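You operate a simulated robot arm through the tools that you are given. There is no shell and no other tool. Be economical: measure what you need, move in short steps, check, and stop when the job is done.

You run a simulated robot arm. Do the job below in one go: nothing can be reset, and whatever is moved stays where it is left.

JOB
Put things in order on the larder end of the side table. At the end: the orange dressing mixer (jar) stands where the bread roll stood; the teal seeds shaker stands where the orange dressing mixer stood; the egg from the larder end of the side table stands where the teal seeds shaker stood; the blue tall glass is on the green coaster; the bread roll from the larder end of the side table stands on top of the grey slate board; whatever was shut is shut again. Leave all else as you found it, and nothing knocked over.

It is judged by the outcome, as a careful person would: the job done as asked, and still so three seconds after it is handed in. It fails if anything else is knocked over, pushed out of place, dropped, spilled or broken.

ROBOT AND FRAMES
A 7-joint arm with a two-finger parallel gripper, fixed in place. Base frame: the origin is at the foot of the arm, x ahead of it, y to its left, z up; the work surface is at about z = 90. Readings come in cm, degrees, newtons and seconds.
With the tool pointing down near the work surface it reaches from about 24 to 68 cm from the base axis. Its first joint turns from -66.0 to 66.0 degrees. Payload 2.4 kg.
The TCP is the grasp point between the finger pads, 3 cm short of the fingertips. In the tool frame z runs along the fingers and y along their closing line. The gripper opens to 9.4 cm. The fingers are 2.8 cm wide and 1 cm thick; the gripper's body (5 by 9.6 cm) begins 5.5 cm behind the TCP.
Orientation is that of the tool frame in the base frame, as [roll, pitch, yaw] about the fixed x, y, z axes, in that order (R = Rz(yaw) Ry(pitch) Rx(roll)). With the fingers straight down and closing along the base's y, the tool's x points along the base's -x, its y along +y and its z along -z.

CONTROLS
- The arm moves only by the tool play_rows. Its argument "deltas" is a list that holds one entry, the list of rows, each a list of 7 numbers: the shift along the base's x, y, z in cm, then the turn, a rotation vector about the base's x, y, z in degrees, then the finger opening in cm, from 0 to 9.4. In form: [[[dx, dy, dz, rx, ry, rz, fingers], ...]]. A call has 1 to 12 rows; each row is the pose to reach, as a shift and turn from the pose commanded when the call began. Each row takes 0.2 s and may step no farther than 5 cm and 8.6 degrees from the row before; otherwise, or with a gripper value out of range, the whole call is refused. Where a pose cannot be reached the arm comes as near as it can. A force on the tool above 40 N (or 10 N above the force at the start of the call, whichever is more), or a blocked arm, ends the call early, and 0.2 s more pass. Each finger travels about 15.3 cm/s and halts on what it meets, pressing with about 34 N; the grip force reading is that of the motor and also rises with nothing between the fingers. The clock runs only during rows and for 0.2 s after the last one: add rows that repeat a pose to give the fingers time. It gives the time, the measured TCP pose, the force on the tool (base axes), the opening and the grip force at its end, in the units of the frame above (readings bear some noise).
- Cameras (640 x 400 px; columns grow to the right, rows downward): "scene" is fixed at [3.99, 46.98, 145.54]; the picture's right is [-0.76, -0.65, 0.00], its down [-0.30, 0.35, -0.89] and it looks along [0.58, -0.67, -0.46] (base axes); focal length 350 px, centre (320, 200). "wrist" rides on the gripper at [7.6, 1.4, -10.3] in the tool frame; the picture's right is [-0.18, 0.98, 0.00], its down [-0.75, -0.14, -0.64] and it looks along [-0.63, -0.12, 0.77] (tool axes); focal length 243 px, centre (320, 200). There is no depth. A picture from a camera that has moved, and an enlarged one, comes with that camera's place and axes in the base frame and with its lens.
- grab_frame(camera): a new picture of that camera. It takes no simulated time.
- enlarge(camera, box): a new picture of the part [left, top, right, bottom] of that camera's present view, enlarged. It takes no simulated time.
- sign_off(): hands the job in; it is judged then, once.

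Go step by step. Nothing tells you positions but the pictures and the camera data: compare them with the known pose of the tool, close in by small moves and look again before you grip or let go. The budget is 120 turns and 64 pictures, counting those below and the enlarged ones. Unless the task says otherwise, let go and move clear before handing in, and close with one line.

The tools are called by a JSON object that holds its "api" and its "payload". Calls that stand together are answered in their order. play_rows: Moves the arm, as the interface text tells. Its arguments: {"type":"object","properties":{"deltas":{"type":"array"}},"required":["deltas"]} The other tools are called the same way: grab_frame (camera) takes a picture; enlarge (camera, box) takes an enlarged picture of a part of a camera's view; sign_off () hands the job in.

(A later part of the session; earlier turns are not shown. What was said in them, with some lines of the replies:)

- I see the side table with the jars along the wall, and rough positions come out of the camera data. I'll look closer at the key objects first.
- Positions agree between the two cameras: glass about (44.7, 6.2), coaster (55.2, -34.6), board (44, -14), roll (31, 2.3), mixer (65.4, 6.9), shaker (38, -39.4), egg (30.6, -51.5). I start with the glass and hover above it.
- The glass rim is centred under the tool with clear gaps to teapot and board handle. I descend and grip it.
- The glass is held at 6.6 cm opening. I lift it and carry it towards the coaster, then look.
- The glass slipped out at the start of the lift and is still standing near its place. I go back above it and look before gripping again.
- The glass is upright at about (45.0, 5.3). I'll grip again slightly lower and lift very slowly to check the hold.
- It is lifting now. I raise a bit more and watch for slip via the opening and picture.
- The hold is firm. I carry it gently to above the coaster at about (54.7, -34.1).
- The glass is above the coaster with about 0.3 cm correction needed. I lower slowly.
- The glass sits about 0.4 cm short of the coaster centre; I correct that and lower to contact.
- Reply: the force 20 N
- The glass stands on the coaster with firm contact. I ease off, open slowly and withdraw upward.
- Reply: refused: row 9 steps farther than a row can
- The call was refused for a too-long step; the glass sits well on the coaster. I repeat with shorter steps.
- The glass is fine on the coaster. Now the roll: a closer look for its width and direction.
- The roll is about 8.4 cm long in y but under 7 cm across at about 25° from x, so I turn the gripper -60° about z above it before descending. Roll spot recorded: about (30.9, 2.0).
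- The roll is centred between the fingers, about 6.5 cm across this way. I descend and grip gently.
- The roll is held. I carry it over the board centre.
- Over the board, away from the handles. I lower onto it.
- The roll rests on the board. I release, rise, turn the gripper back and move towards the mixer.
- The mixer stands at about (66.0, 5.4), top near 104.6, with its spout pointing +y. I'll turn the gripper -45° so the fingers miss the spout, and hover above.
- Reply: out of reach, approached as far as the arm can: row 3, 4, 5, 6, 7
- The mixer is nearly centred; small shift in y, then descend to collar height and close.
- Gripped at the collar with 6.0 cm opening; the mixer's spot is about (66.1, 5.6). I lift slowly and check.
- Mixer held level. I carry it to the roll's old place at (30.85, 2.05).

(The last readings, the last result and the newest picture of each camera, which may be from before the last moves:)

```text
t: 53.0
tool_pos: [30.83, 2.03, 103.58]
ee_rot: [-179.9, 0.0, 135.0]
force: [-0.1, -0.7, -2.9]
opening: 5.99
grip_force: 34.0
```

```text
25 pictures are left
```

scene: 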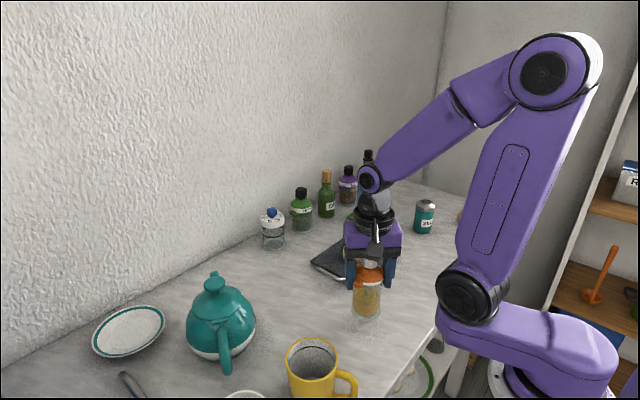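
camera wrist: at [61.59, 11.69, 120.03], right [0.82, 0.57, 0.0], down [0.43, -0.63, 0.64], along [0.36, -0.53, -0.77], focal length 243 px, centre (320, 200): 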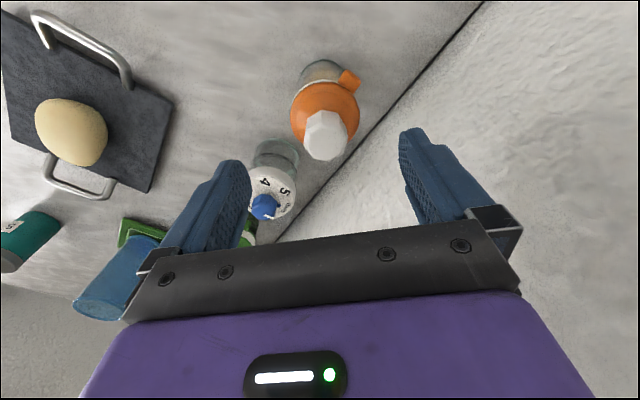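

Over the spot; I lower to contact.

{"api": "play_rows", "payload": {"deltas": [[[0, 0, -1, 0, 0, 0, 3], [0, 0, -2, 0, 0, 0, 3], [0, 0, -3, 0, 0, 0, 3], [0, 0, -3.6, 0, 0, 0, 3], [0, 0, -3.9, 0, 0, 0, 3], [0, 0, -4.05, 0, 0, 0, 3], [0, 0, -4.05, 0, 0, 0, 3]]]}}

{"api": "enlarge", "payload": {"camera": "scene", "box": [300, 220, 440, 340]}}

```text
t: 54.6
tool_pos: [30.86, 2.11, 99.52]
ee_rot: [179.9, 0.0, 135.1]
force: [-4.2, 3.9, 27.5]
opening: 5.96
grip_force: 33.7
```

```text
3.33 times, centred on (370, 280) of scene
camera zoom: at [3.95, 46.99, 145.53], right [-0.76, -0.65, 0.0], down [-0.3, 0.35, -0.89], along [0.58, -0.67, -0.46], focal length 1168 px, centre (153, -67)
```

zoom: 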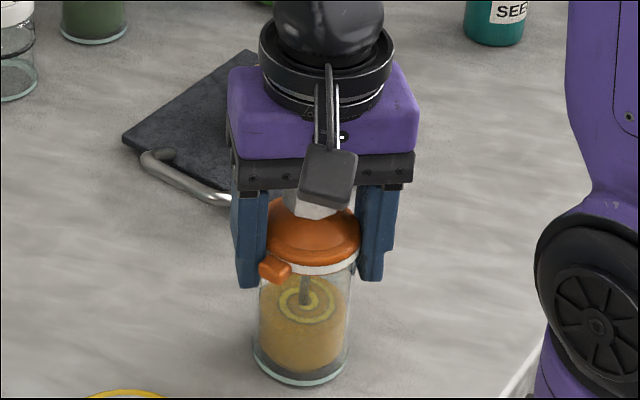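

The mixer stands on the spot. I release, rise, turn back and move to the shaker.

{"api": "play_rows", "payload": {"deltas": [[[0, 0, 0.15, 0, 0, 0, 5.9], [0, 0, 0.15, 0, 0, 0, 6.6], [0, 0, 0.15, 0, 0, 0, 7.6], [0, 0, 0.15, 0, 0, 0, 9.2], [0, 0, 1, 0, 0, 0, 9.2], [0, 0, 4, 0, 0, 0, 9.2], [0, 0, 8, 0, 0, 0, 9.2], [0, 0, 12, 0, 0, 8, 9.2], [0, -2, 14.5, 0, 0, 16, 9.2], [0, -6, 14.5, 0, 0, 24, 9.2], [1, -10, 14.5, 0, 0, 32, 9.2], [2, -14, 14.5, 0, 0, 40, 9.2]]]}}

{"api": "play_rows", "payload": {"deltas": [[[1, -4, 0, 0, 0, 5, 9.4], [2, -8.5, 0, 0, 0, 5, 9.4], [3, -13, 0, 0, 0, 5, 9.4], [4, -17.5, 0, 0, 0, 5, 9.4], [5, -22, -1, 0, 0, 5, 9.4], [5.2, -26, -2, 0, 0, 5, 9.4], [5.2, -27.4, -3, 0, 0, 5, 9.4], [5.2, -27.4, -3, 0, 0, 5, 9.4]]]}}

{"api": "grab_frame", "payload": {"camera": "wrist"}}

{"api": "grab_frame", "payload": {"camera": "scene"}}

```text
t: 57.2
tool_pos: [32.97, -11.94, 113.95]
ee_rot: [180.0, 0.0, 175.1]
force: [0.6, -0.3, 0.4]
opening: 9.17
grip_force: 0.1
```

```text
t: 59.0
tool_pos: [38.09, -39.32, 110.94]
ee_rot: [180.0, 0.0, 180.0]
force: [-0.4, 0.1, 0.7]
opening: 9.41
grip_force: 0.1
```

```text
23 pictures are left
camera wrist: at [30.52, -37.94, 121.24], right [0.18, 0.98, 0.0], down [0.75, -0.14, 0.64], along [0.63, -0.12, -0.77], focal length 243 px, centre (320, 200)
```

wrist: 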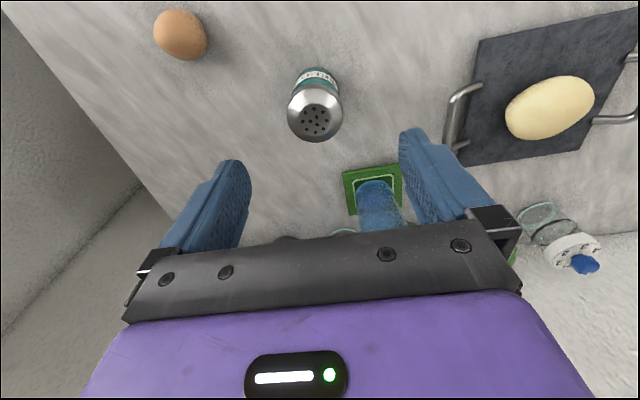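

```text
22 pictures are left
```

scene: 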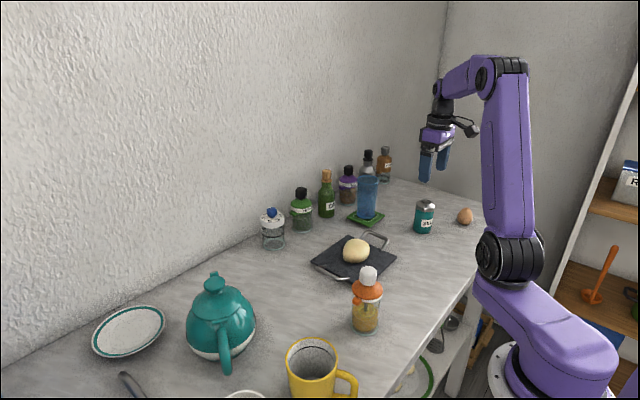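

The shaker is at about (39.2, -40.0). I shift and descend to grip it.

{"api": "play_rows", "payload": {"deltas": [[[0.6, -0.4, -1, 0, 0, 0, 9.4], [1.1, -0.7, -3, 0, 0, 0, 9.4], [1.1, -0.7, -5, 0, 0, 0, 9.4], [1.1, -0.7, -5, 0, 0, 0, 9.4]]]}}

{"api": "grab_frame", "payload": {"camera": "wrist"}}

```text
t: 60.0
tool_pos: [39.17, -39.98, 105.96]
ee_rot: [179.9, 0.0, 180.0]
force: [-0.3, 0.0, 0.6]
opening: 9.41
grip_force: 0.1
```

```text
21 pictures are left
camera wrist: at [31.61, -38.61, 116.23], right [0.18, 0.98, 0.0], down [0.75, -0.14, 0.64], along [0.63, -0.12, -0.77], focal length 243 px, centre (320, 200)
```

wrist: 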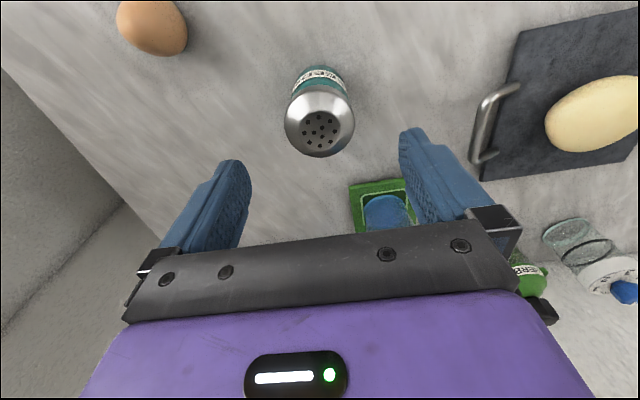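

Centred. Descend, grip, and lift slowly.

{"api": "play_rows", "payload": {"deltas": [[[-0.1, 0, -4, 0, 0, 0, 9.4], [-0.1, 0, -7, 0, 0, 0, 9.4], [-0.1, 0, -9, 0, 0, 0, 9.4], [-0.1, 0, -10, 0, 0, 0, 9.4], [-0.1, 0, -10, 0, 0, 0, 8], [-0.1, 0, -10, 0, 0, 0, 7], [-0.1, 0, -10, 0, 0, 0, 6], [-0.1, 0, -10, 0, 0, 0, 4], [-0.1, 0, -10, 0, 0, 0, 3]]]}}

{"api": "play_rows", "payload": {"deltas": [[[0, 0, 0.2, 0, 0, 0, 3], [0, 0, 0.6, 0, 0, 0, 3], [0, 0, 1.2, 0, 0, 0, 3], [0, 0, 2.2, 0, 0, 0, 3], [0, 0, 3.4, 0, 0, 0, 3], [0, 0, 4.6, 0, 0, 0, 3], [0, 0, 5.6, 0, 0, 0, 3], [0, 0, 6, 0, 0, 0, 3]]]}}

{"api": "enlarge", "payload": {"camera": "scene", "box": [340, 140, 500, 260]}}

```text
t: 62.0
tool_pos: [39.1, -40.18, 95.97]
ee_rot: [-179.9, 0.0, -179.9]
force: [0.0, 0.4, 1.3]
opening: 5.33
grip_force: 34.0
```

```text
t: 63.8
tool_pos: [39.06, -40.19, 102.15]
ee_rot: [180.0, 0.0, 180.0]
force: [-0.5, -0.4, -1.8]
opening: 5.31
grip_force: 34.5
```

```text
3.33 times, centred on (420, 200) of scene
camera zoom: at [3.99, 46.98, 145.54], right [-0.76, -0.65, 0.0], down [-0.3, 0.35, -0.89], along [0.58, -0.67, -0.46], focal length 1168 px, centre (-13, 200)
```

zoom: 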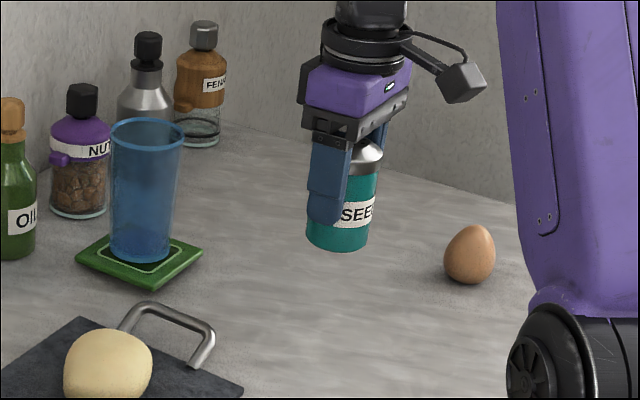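

The shaker is held; its spot is (39.1, -40.1). I carry it high along the open lane towards (66.0, 5.6).

{"api": "play_rows", "payload": {"deltas": [[[0, 0.3, 0.8, 0, 0, 0, 3], [0.3, 1.3, 1.8, 0, 0, 0, 3], [0.6, 3, 2.6, 0, 0, 0, 3], [1, 5.2, 3, 0, 0, 0, 3], [1.4, 7.6, 3, 0, 0, 0, 3], [1.8, 10.2, 3, 0, 0, 0, 3], [2.2, 12.8, 3, 0, 0, 0, 3], [2.6, 15.4, 3, 0, 0, 0, 3], [3, 18, 3, 0, 0, 0, 3], [3.5, 20.4, 3, 0, 0, 0, 3], [3.8, 22, 3, 0, 0, 0, 3], [4, 22.8, 3, 0, 0, 0, 3]]]}}

{"api": "play_rows", "payload": {"deltas": [[[0.2, 0.8, 0, 0, 0, 0, 3], [0.6, 2.2, 0, 0, 0, 0, 3], [1.2, 4.4, 0, 0, 0, 0, 3], [1.8, 6.8, 0, 0, 0, 0, 3], [2.4, 9.4, 0, 0, 0, 0, 3], [3, 12, 0, 0, 0, 0, 3], [3.6, 14.6, 0, 0, 0, 0, 3], [4.2, 17, 0, 0, 0, 0, 3], [5, 19.2, 0, 0, 0, 0, 3], [6, 21.2, 0, 0, 0, 0, 3], [7, 22.5, 0, 0, 0, 0, 3], [7.8, 23, 0, 0, 0, 0, 3]]]}}

{"api": "play_rows", "payload": {"deltas": [[[0.8, 0, 0, 0, 0, 0, 3], [2.2, 0, 0, 0, 0, 0, 3], [4.2, 0, 0, 0, 0, 0, 3], [6.4, 0, 0, 0, 0, 0, 3], [8.6, 0, 0, 0, 0, 0, 3], [10.8, 0, 0, 0, 0, 0, 3], [12.8, 0, 0, 0, 0, 0, 3], [14.2, 0, 0, 0, 0, 0, 3], [15, 0, 0, 0, 0, 0, 3], [15.1, 0, -1, 0, 0, 0, 3], [15.1, 0, -2, 0, 0, 0, 3]]]}}

{"api": "enlarge", "payload": {"camera": "scene", "box": [180, 150, 320, 280]}}

{"api": "grab_frame", "payload": {"camera": "wrist"}}

```text
t: 66.4
tool_pos: [43.05, -17.22, 104.97]
ee_rot: [180.0, 0.1, -179.9]
force: [-0.1, 0.0, -1.2]
opening: 5.28
grip_force: 34.3
```

```text
t: 69.0
tool_pos: [50.75, 5.78, 104.9]
ee_rot: [-180.0, 0.1, -179.9]
force: [-0.2, 0.0, -1.2]
opening: 5.28
grip_force: 34.5
```

```text
t: 71.4
tool_pos: [65.88, 5.84, 102.95]
ee_rot: [180.0, 0.0, 180.0]
force: [-0.1, 0.7, -1.3]
opening: 5.27
grip_force: 33.8
```

```text
3.08 times, centred on (250, 215) of scene
camera zoom: at [4.0, 46.98, 145.54], right [-0.76, -0.65, 0.0], down [-0.3, 0.35, -0.89], along [0.58, -0.67, -0.46], focal length 1078 px, centre (535, 154)
```

zoom: 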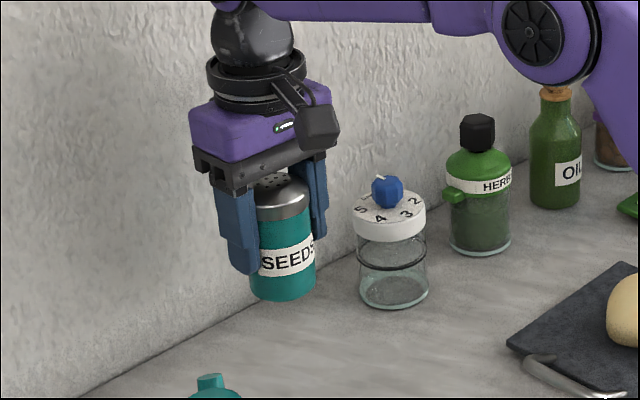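

```text
18 pictures are left
camera wrist: at [58.3, 7.22, 113.29], right [0.18, 0.98, 0.0], down [0.75, -0.14, 0.64], along [0.63, -0.12, -0.77], focal length 243 px, centre (320, 200)
```

wrist: 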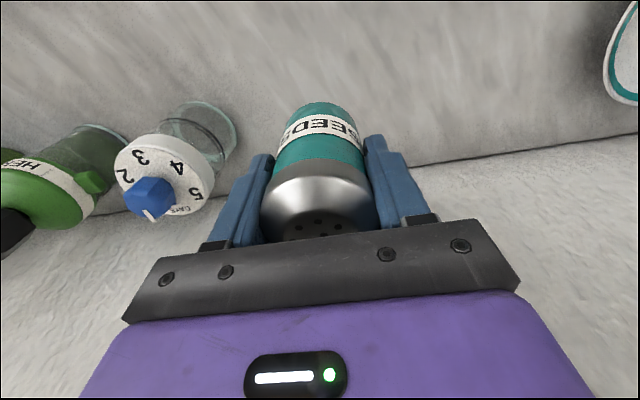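

Aligned within 0.2 cm of the mixer's old spot. I lower to contact.

{"api": "play_rows", "payload": {"deltas": [[[0.2, -0.2, -1.5, 0, 0, 0, 3], [0.2, -0.2, -3, 0, 0, 0, 3], [0.2, -0.2, -4.5, 0, 0, 0, 3], [0.2, -0.2, -5.8, 0, 0, 0, 3], [0.2, -0.2, -6.5, 0, 0, 0, 3], [0.2, -0.2, -6.9, 0, 0, 0, 3], [0.2, -0.2, -7.05, 0, 0, 0, 3], [0.2, -0.2, -7.05, 0, 0, 0, 3]]]}}

{"api": "enlarge", "payload": {"camera": "scene", "box": [180, 150, 320, 280]}}

```text
t: 73.2
tool_pos: [66.17, 5.57, 95.97]
ee_rot: [179.9, 0.0, -179.9]
force: [-1.6, -0.7, 4.6]
opening: 5.29
grip_force: 33.9
```

```text
3.08 times, centred on (250, 215) of scene
camera zoom: at [3.98, 46.98, 145.54], right [-0.76, -0.65, 0.0], down [-0.3, 0.35, -0.89], along [0.58, -0.67, -0.46], focal length 1078 px, centre (535, 154)
```

zoom: 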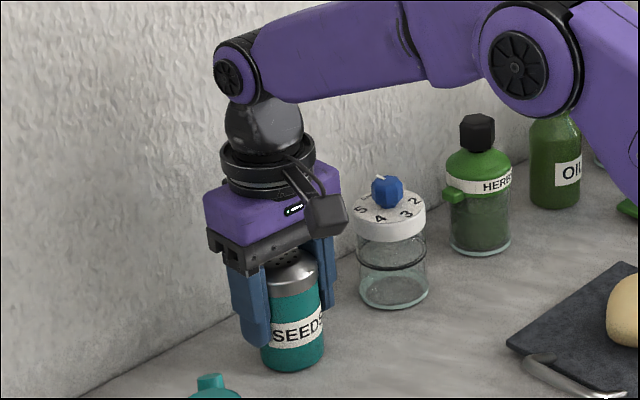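

Shaker is standing. I release, rise, back away from the wall and head to the egg near (31, -52).

{"api": "play_rows", "payload": {"deltas": [[[0, 0, 0.1, 0, 0, 0, 5.4], [0, 0, 0.1, 0, 0, 0, 6], [0, 0, 0.1, 0, 0, 0, 7], [0, 0, 0.1, 0, 0, 0, 8.6], [0, 0, 1, 0, 0, 0, 8.8], [0, 0, 4, 0, 0, 0, 8.8], [0, 0, 8, 0, 0, 0, 8.8], [0, 0, 12, 0, 0, 0, 8.8], [-2, 0, 15, 0, 0, 0, 8.8], [-6, -1, 16, 0, 0, 0, 8.8], [-10, -3, 16, 0, 0, 0, 8.8], [-14, -5, 16, 0, 0, 0, 8.8]]]}}

{"api": "play_rows", "payload": {"deltas": [[[-2, -4, 0, 0, 0, 0, 8], [-4, -8, 0, 0, 0, 0, 8], [-6, -12, 0, 0, 0, 0, 8], [-8, -16, 0, 0, 0, 0, 8], [-10, -20, 0, 0, 0, 0, 8], [-12, -24, 0, 0, 0, 0, 8], [-14, -28, 0, 0, 0, 0, 8], [-16, -32, 0, 0, 0, 0, 8], [-18, -36, 0, 0, 0, 0, 8], [-20, -40, 0, 0, 0, 0, 8], [-20.5, -44.5, -1, 0, 0, 0, 8], [-20.8, -48.5, -2, 0, 0, 0, 8]]]}}

{"api": "play_rows", "payload": {"deltas": [[[-0.2, -2, -1, 0, 0, 0, 8], [-0.2, -4.1, -2, 0, 0, 0, 8], [-0.2, -4.1, -4, 0, 0, 0, 8], [-0.2, -4.1, -5, 0, 0, 0, 8], [-0.2, -4.1, -5, 0, 0, 0, 8]]]}}

{"api": "grab_frame", "payload": {"camera": "wrist"}}

{"api": "grab_frame", "payload": {"camera": "scene"}}

```text
t: 75.8
tool_pos: [52.1, 0.6, 112.22]
ee_rot: [-180.0, 0.1, -180.0]
force: [0.3, 0.7, -0.8]
opening: 8.78
grip_force: 0.1
```

```text
t: 78.4
tool_pos: [31.24, -48.04, 109.98]
ee_rot: [180.0, 0.0, -179.8]
force: [-0.4, -0.7, 0.7]
opening: 8.02
grip_force: 0.0
```

```text
t: 79.6
tool_pos: [31.13, -52.18, 104.89]
ee_rot: [-180.0, 0.0, -179.9]
force: [-0.9, 0.4, -1.1]
opening: 8.02
grip_force: 0.1
```

```text
16 pictures are left
camera wrist: at [23.42, -50.68, 115.22], right [0.18, 0.98, 0.0], down [0.75, -0.14, 0.64], along [0.63, -0.12, -0.77], focal length 243 px, centre (320, 200)
```

wrist: 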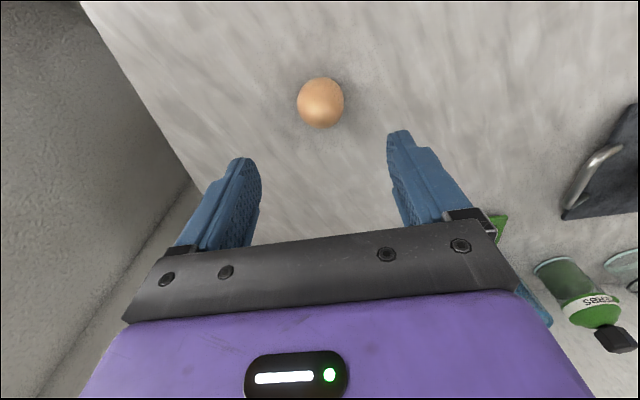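

```text
15 pictures are left
```

scene: 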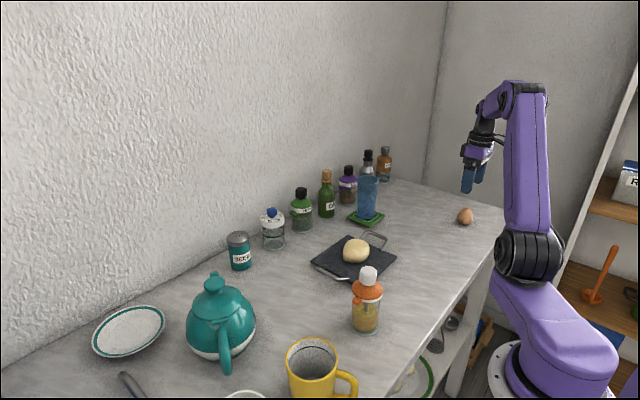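

The egg stands at about (30.9, -52.1), 4.3 cm across. I descend and close gently in small steps.

{"api": "play_rows", "payload": {"deltas": [[[-0.2, 0, -3.5, 0, 0, 0, 8], [-0.2, 0, -7, 0, 0, 0, 8], [-0.2, 0, -9.5, 0, 0, 0, 8], [-0.2, 0, -11, 0, 0, 0, 8], [-0.2, 0, -11.4, 0, 0, 0, 8], [-0.2, 0, -11.4, 0, 0, 0, 6.5], [-0.2, 0, -11.4, 0, 0, 0, 5.4], [-0.2, 0, -11.4, 0, 0, 0, 4.8], [-0.2, 0, -11.4, 0, 0, 0, 4.5], [-0.2, 0, -11.4, 0, 0, 0, 4.3], [-0.2, 0, -11.4, 0, 0, 0, 4.2]]]}}

```text
t: 82.0
tool_pos: [31.04, -51.97, 93.59]
ee_rot: [180.0, 0.0, 179.9]
force: [0.7, -0.5, 0.2]
opening: 4.29
grip_force: 0.7
```

{"api": "play_rows", "payload": {"deltas": [[[0, 0, 0, 0, 0, 0, 4.1], [0, 0, 0, 0, 0, 0, 4.0], [0, 0, 0, 0, 0, 0, 4.0]]]}}

{"api": "enlarge", "payload": {"camera": "scene", "box": [400, 150, 540, 250]}}

```text
t: 82.8
tool_pos: [30.97, -51.99, 93.5]
ee_rot: [-180.0, 0.0, -179.9]
force: [-0.7, -0.2, -0.2]
opening: 4.23
grip_force: 34.1
```

```text
4.00 times, centred on (470, 200) of scene
camera zoom: at [3.99, 46.98, 145.54], right [-0.76, -0.65, 0.0], down [-0.3, 0.35, -0.89], along [0.58, -0.67, -0.46], focal length 1402 px, centre (-280, 200)
```

zoom: 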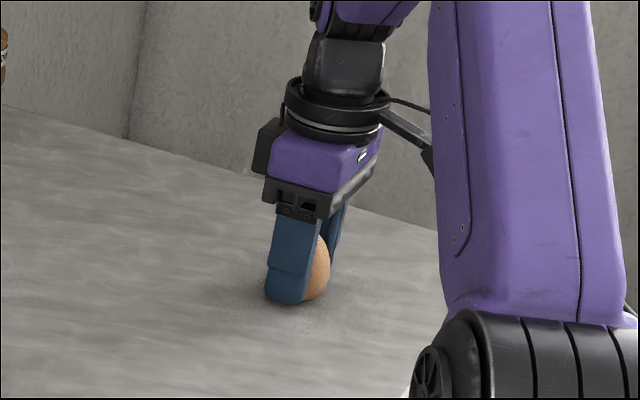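

The egg is held at 4.2 cm. I lift gently and carry it to the shaker's old spot (39.1, -40.1).

{"api": "play_rows", "payload": {"deltas": [[[0, 0, 0.2, 0, 0, 0, 3.7], [0, 0, 0.6, 0, 0, 0, 3.7], [0, 0, 1.2, 0, 0, 0, 3.7], [0.3, 0.4, 2, 0, 0, 0, 3.7], [1, 1.4, 2.6, 0, 0, 0, 3.7], [2.1, 3, 3, 0, 0, 0, 3.7], [3.4, 5, 3, 0, 0, 0, 3.7], [4.7, 7, 3, 0, 0, 0, 3.7], [6, 9, 3, 0, 0, 0, 3.7], [7.2, 10.7, 3, 0, 0, 0, 3.7], [7.9, 11.6, 2.8, 0, 0, 0, 3.7], [8.2, 11.9, 2.2, 0, 0, 0, 3.7]]]}}

{"api": "enlarge", "payload": {"camera": "scene", "box": [370, 150, 510, 250]}}

{"api": "grab_frame", "payload": {"camera": "wrist"}}

```text
t: 85.4
tool_pos: [39.17, -40.13, 95.77]
ee_rot: [-179.9, 0.0, 180.0]
force: [0.8, 0.1, -0.9]
opening: 4.21
grip_force: 34.0
```

```text
4.00 times, centred on (440, 200) of scene
camera zoom: at [3.99, 46.98, 145.54], right [-0.76, -0.65, 0.0], down [-0.3, 0.35, -0.89], along [0.58, -0.67, -0.46], focal length 1402 px, centre (-160, 200)
```

zoom: 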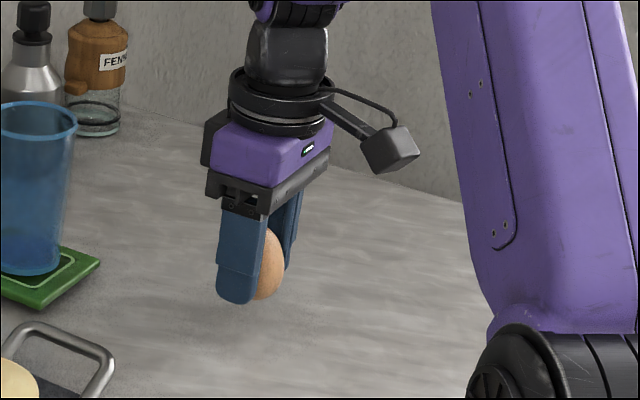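

```text
12 pictures are left
camera wrist: at [31.51, -38.71, 106.07], right [0.18, 0.98, 0.0], down [0.75, -0.14, 0.64], along [0.63, -0.12, -0.77], focal length 243 px, centre (320, 200)
```

wrist: 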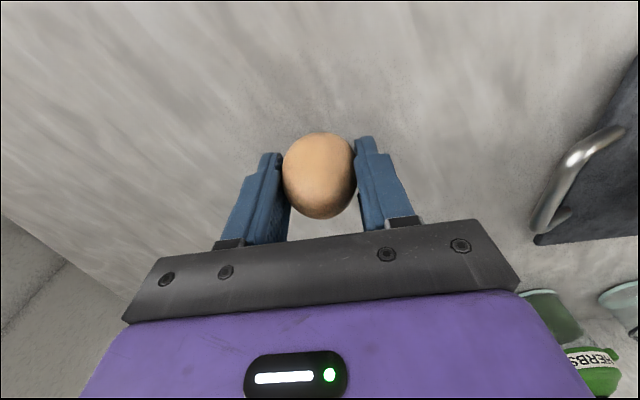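

The egg is upright in the grip over its spot. I lower it to the table.

{"api": "play_rows", "payload": {"deltas": [[[0, 0, -0.7, 0, 0, 0, 3.7], [0, 0, -1.3, 0, 0, 0, 3.7], [0, 0, -1.8, 0, 0, 0, 3.7], [0, 0, -2.1, 0, 0, 0, 3.7], [0, 0, -2.25, 0, 0, 0, 3.7], [0, 0, -2.25, 0, 0, 0, 3.7]]]}}

```text
t: 86.8
tool_pos: [39.06, -40.18, 93.58]
ee_rot: [-180.0, 0.0, 180.0]
force: [-1.2, 0.5, 0.0]
opening: 4.2
grip_force: 34.5
```

{"api": "play_rows", "payload": {"deltas": [[[0, 0, -0.08, 0, 0, 0, 3.7], [0, 0, -0.12, 0, 0, 0, 3.7], [0, 0, -0.12, 0, 0, 0, 3.7]]]}}

```text
t: 87.6
tool_pos: [39.12, -40.29, 93.49]
ee_rot: [-179.9, 0.0, 179.9]
force: [-4.0, 5.8, 21.0]
opening: 4.25
grip_force: 34.0
```

Contact is made. I ease back 0.1 cm and open slowly, then look before rising.

{"api": "play_rows", "payload": {"deltas": [[[0, 0, 0.1, 0, 0, 0, 3.7], [0, 0, 0.1, 0, 0, 0, 4.1], [0, 0, 0.1, 0, 0, 0, 4.3], [0, 0, 0.1, 0, 0, 0, 4.6], [0, 0, 0.1, 0, 0, 0, 5.2], [0, 0, 0.1, 0, 0, 0, 6.2], [0, 0, 0.1, 0, 0, 0, 7.5], [0, 0, 0.1, 0, 0, 0, 7.5]]]}}

{"api": "grab_frame", "payload": {"camera": "wrist"}}

```text
t: 89.4
tool_pos: [39.12, -40.19, 93.38]
ee_rot: [179.9, 0.0, 180.0]
force: [-0.3, 0.1, 0.4]
opening: 7.5
grip_force: 0.0
```

```text
11 pictures are left
camera wrist: at [31.45, -38.75, 103.77], right [0.18, 0.98, 0.0], down [0.75, -0.14, 0.64], along [0.63, -0.12, -0.77], focal length 243 px, centre (320, 200)
```

wrist: 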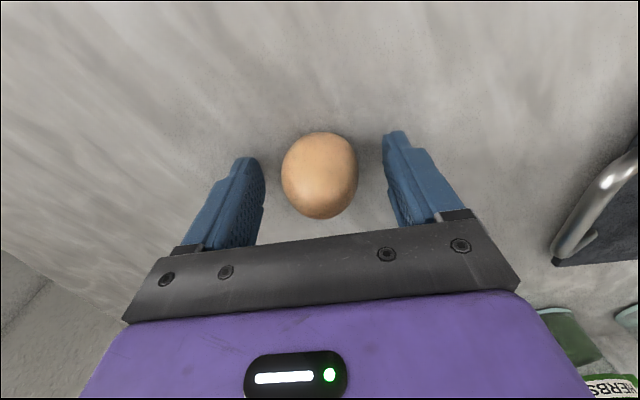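

The egg stands freely. I rise straight up, move clear and view the whole scene.

{"api": "play_rows", "payload": {"deltas": [[[0, 0, 1, 0, 0, 0, 8.5], [0, 0, 4, 0, 0, 0, 8.5], [0, 0, 8, 0, 0, 0, 8.5], [0, 0, 12, 0, 0, 0, 8.5], [0, 0, 16, 0, 0, 0, 8.5], [-1, 3, 20, 0, 0, 0, 8.5], [-2, 6, 23, 0, 0, 0, 8.5], [-3, 10, 25, 0, 0, 0, 8.5], [-4, 14, 27, 0, 0, 0, 8.5], [-5, 18, 29, 0, 0, 0, 8.5], [-6, 22, 31, 0, 0, 0, 9.4], [-6, 22, 31, 0, 0, 0, 9.4]]]}}

{"api": "grab_frame", "payload": {"camera": "scene"}}

{"api": "enlarge", "payload": {"camera": "scene", "box": [300, 150, 500, 290]}}

{"api": "grab_frame", "payload": {"camera": "wrist"}}

```text
refused: row 6 steps farther than a row can; nothing moved
```

```text
10 pictures are left
```

scene: 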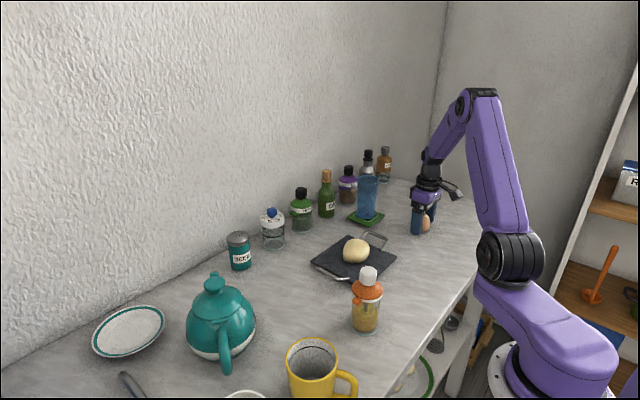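

```text
2.86 times, centred on (400, 220) of scene
camera zoom: at [3.99, 46.98, 145.54], right [-0.76, -0.65, 0.0], down [-0.3, 0.35, -0.89], along [0.58, -0.67, -0.46], focal length 1001 px, centre (91, 143)
```

zoom: 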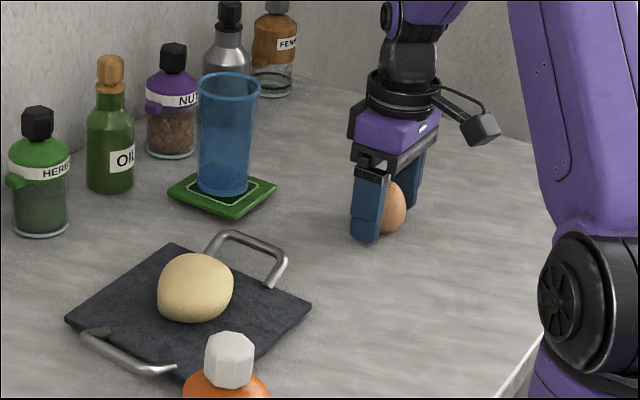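

```text
8 pictures are left
camera wrist: at [31.45, -38.75, 103.77], right [0.18, 0.98, 0.0], down [0.75, -0.14, 0.64], along [0.63, -0.12, -0.77], focal length 243 px, centre (320, 200)
```

wrist: 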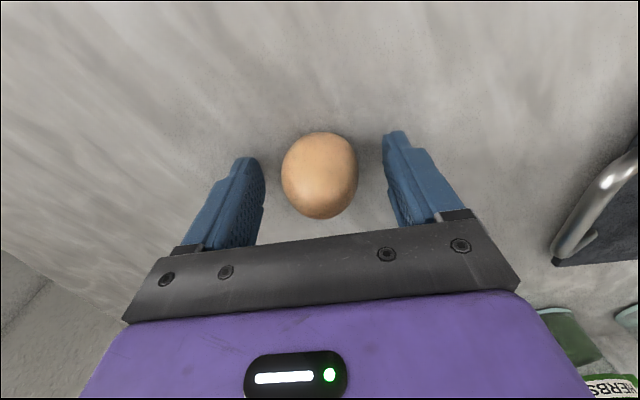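

The step was too long and refused; everything looks right. I retry the withdrawal with shorter steps.

{"api": "play_rows", "payload": {"deltas": [[[0, 0, 1, 0, 0, 0, 8.5], [0, 0, 4, 0, 0, 0, 8.5], [0, 0, 8, 0, 0, 0, 8.5], [0, 0, 12, 0, 0, 0, 8.5], [0, 0, 16, 0, 0, 0, 8.5], [-1, 2, 19, 0, 0, 0, 8.5], [-2, 4, 22, 0, 0, 0, 8.5], [-3, 7, 24, 0, 0, 0, 8.5], [-4, 10, 26, 0, 0, 0, 8.5], [-5, 13, 28, 0, 0, 0, 8.5], [-6, 16, 30, 0, 0, 0, 9.4], [-6, 16, 30, 0, 0, 0, 9.4]]]}}

{"api": "grab_frame", "payload": {"camera": "scene"}}

{"api": "grab_frame", "payload": {"camera": "wrist"}}

```text
t: 92.0
tool_pos: [33.2, -24.11, 123.71]
ee_rot: [-180.0, 0.0, 180.0]
force: [0.1, 0.2, 0.5]
opening: 9.38
grip_force: 0.1
```

```text
7 pictures are left
```

scene: 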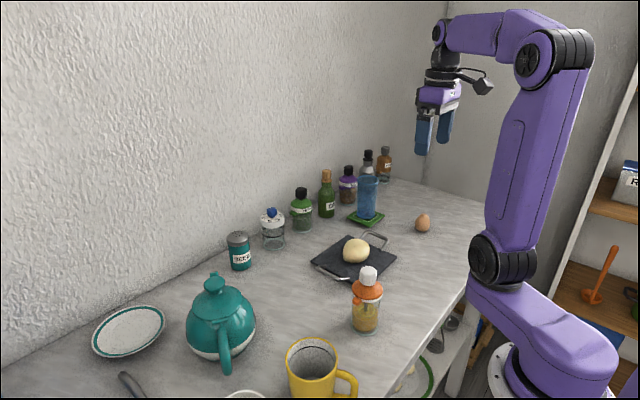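

```text
6 pictures are left
camera wrist: at [25.55, -22.81, 133.89], right [0.18, 0.98, 0.0], down [0.75, -0.14, 0.64], along [0.63, -0.12, -0.77], focal length 243 px, centre (320, 200)
```

wrist: 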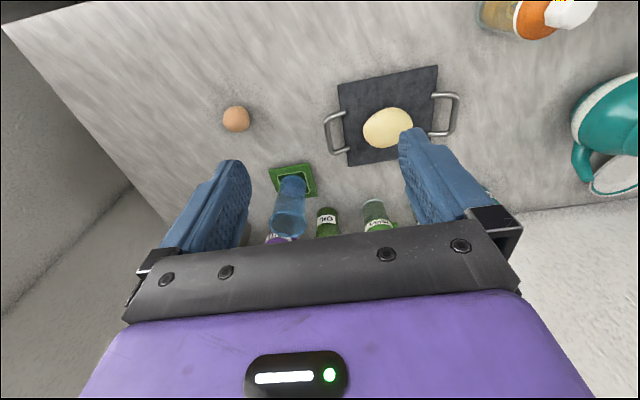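

Everything is in place and standing, nothing else has moved, nothing was opened, and the gripper is clear. I hand the job in.

{"api": "sign_off", "payload": {}}

```text
The job is handed in.
```

The job is handed in: the mixer, shaker and egg each stand in their new spots, the glass is on the green coaster and the bread roll is on the slate board. On the first lift the glass slipped from the gripper; it stayed upright and the second grip held.
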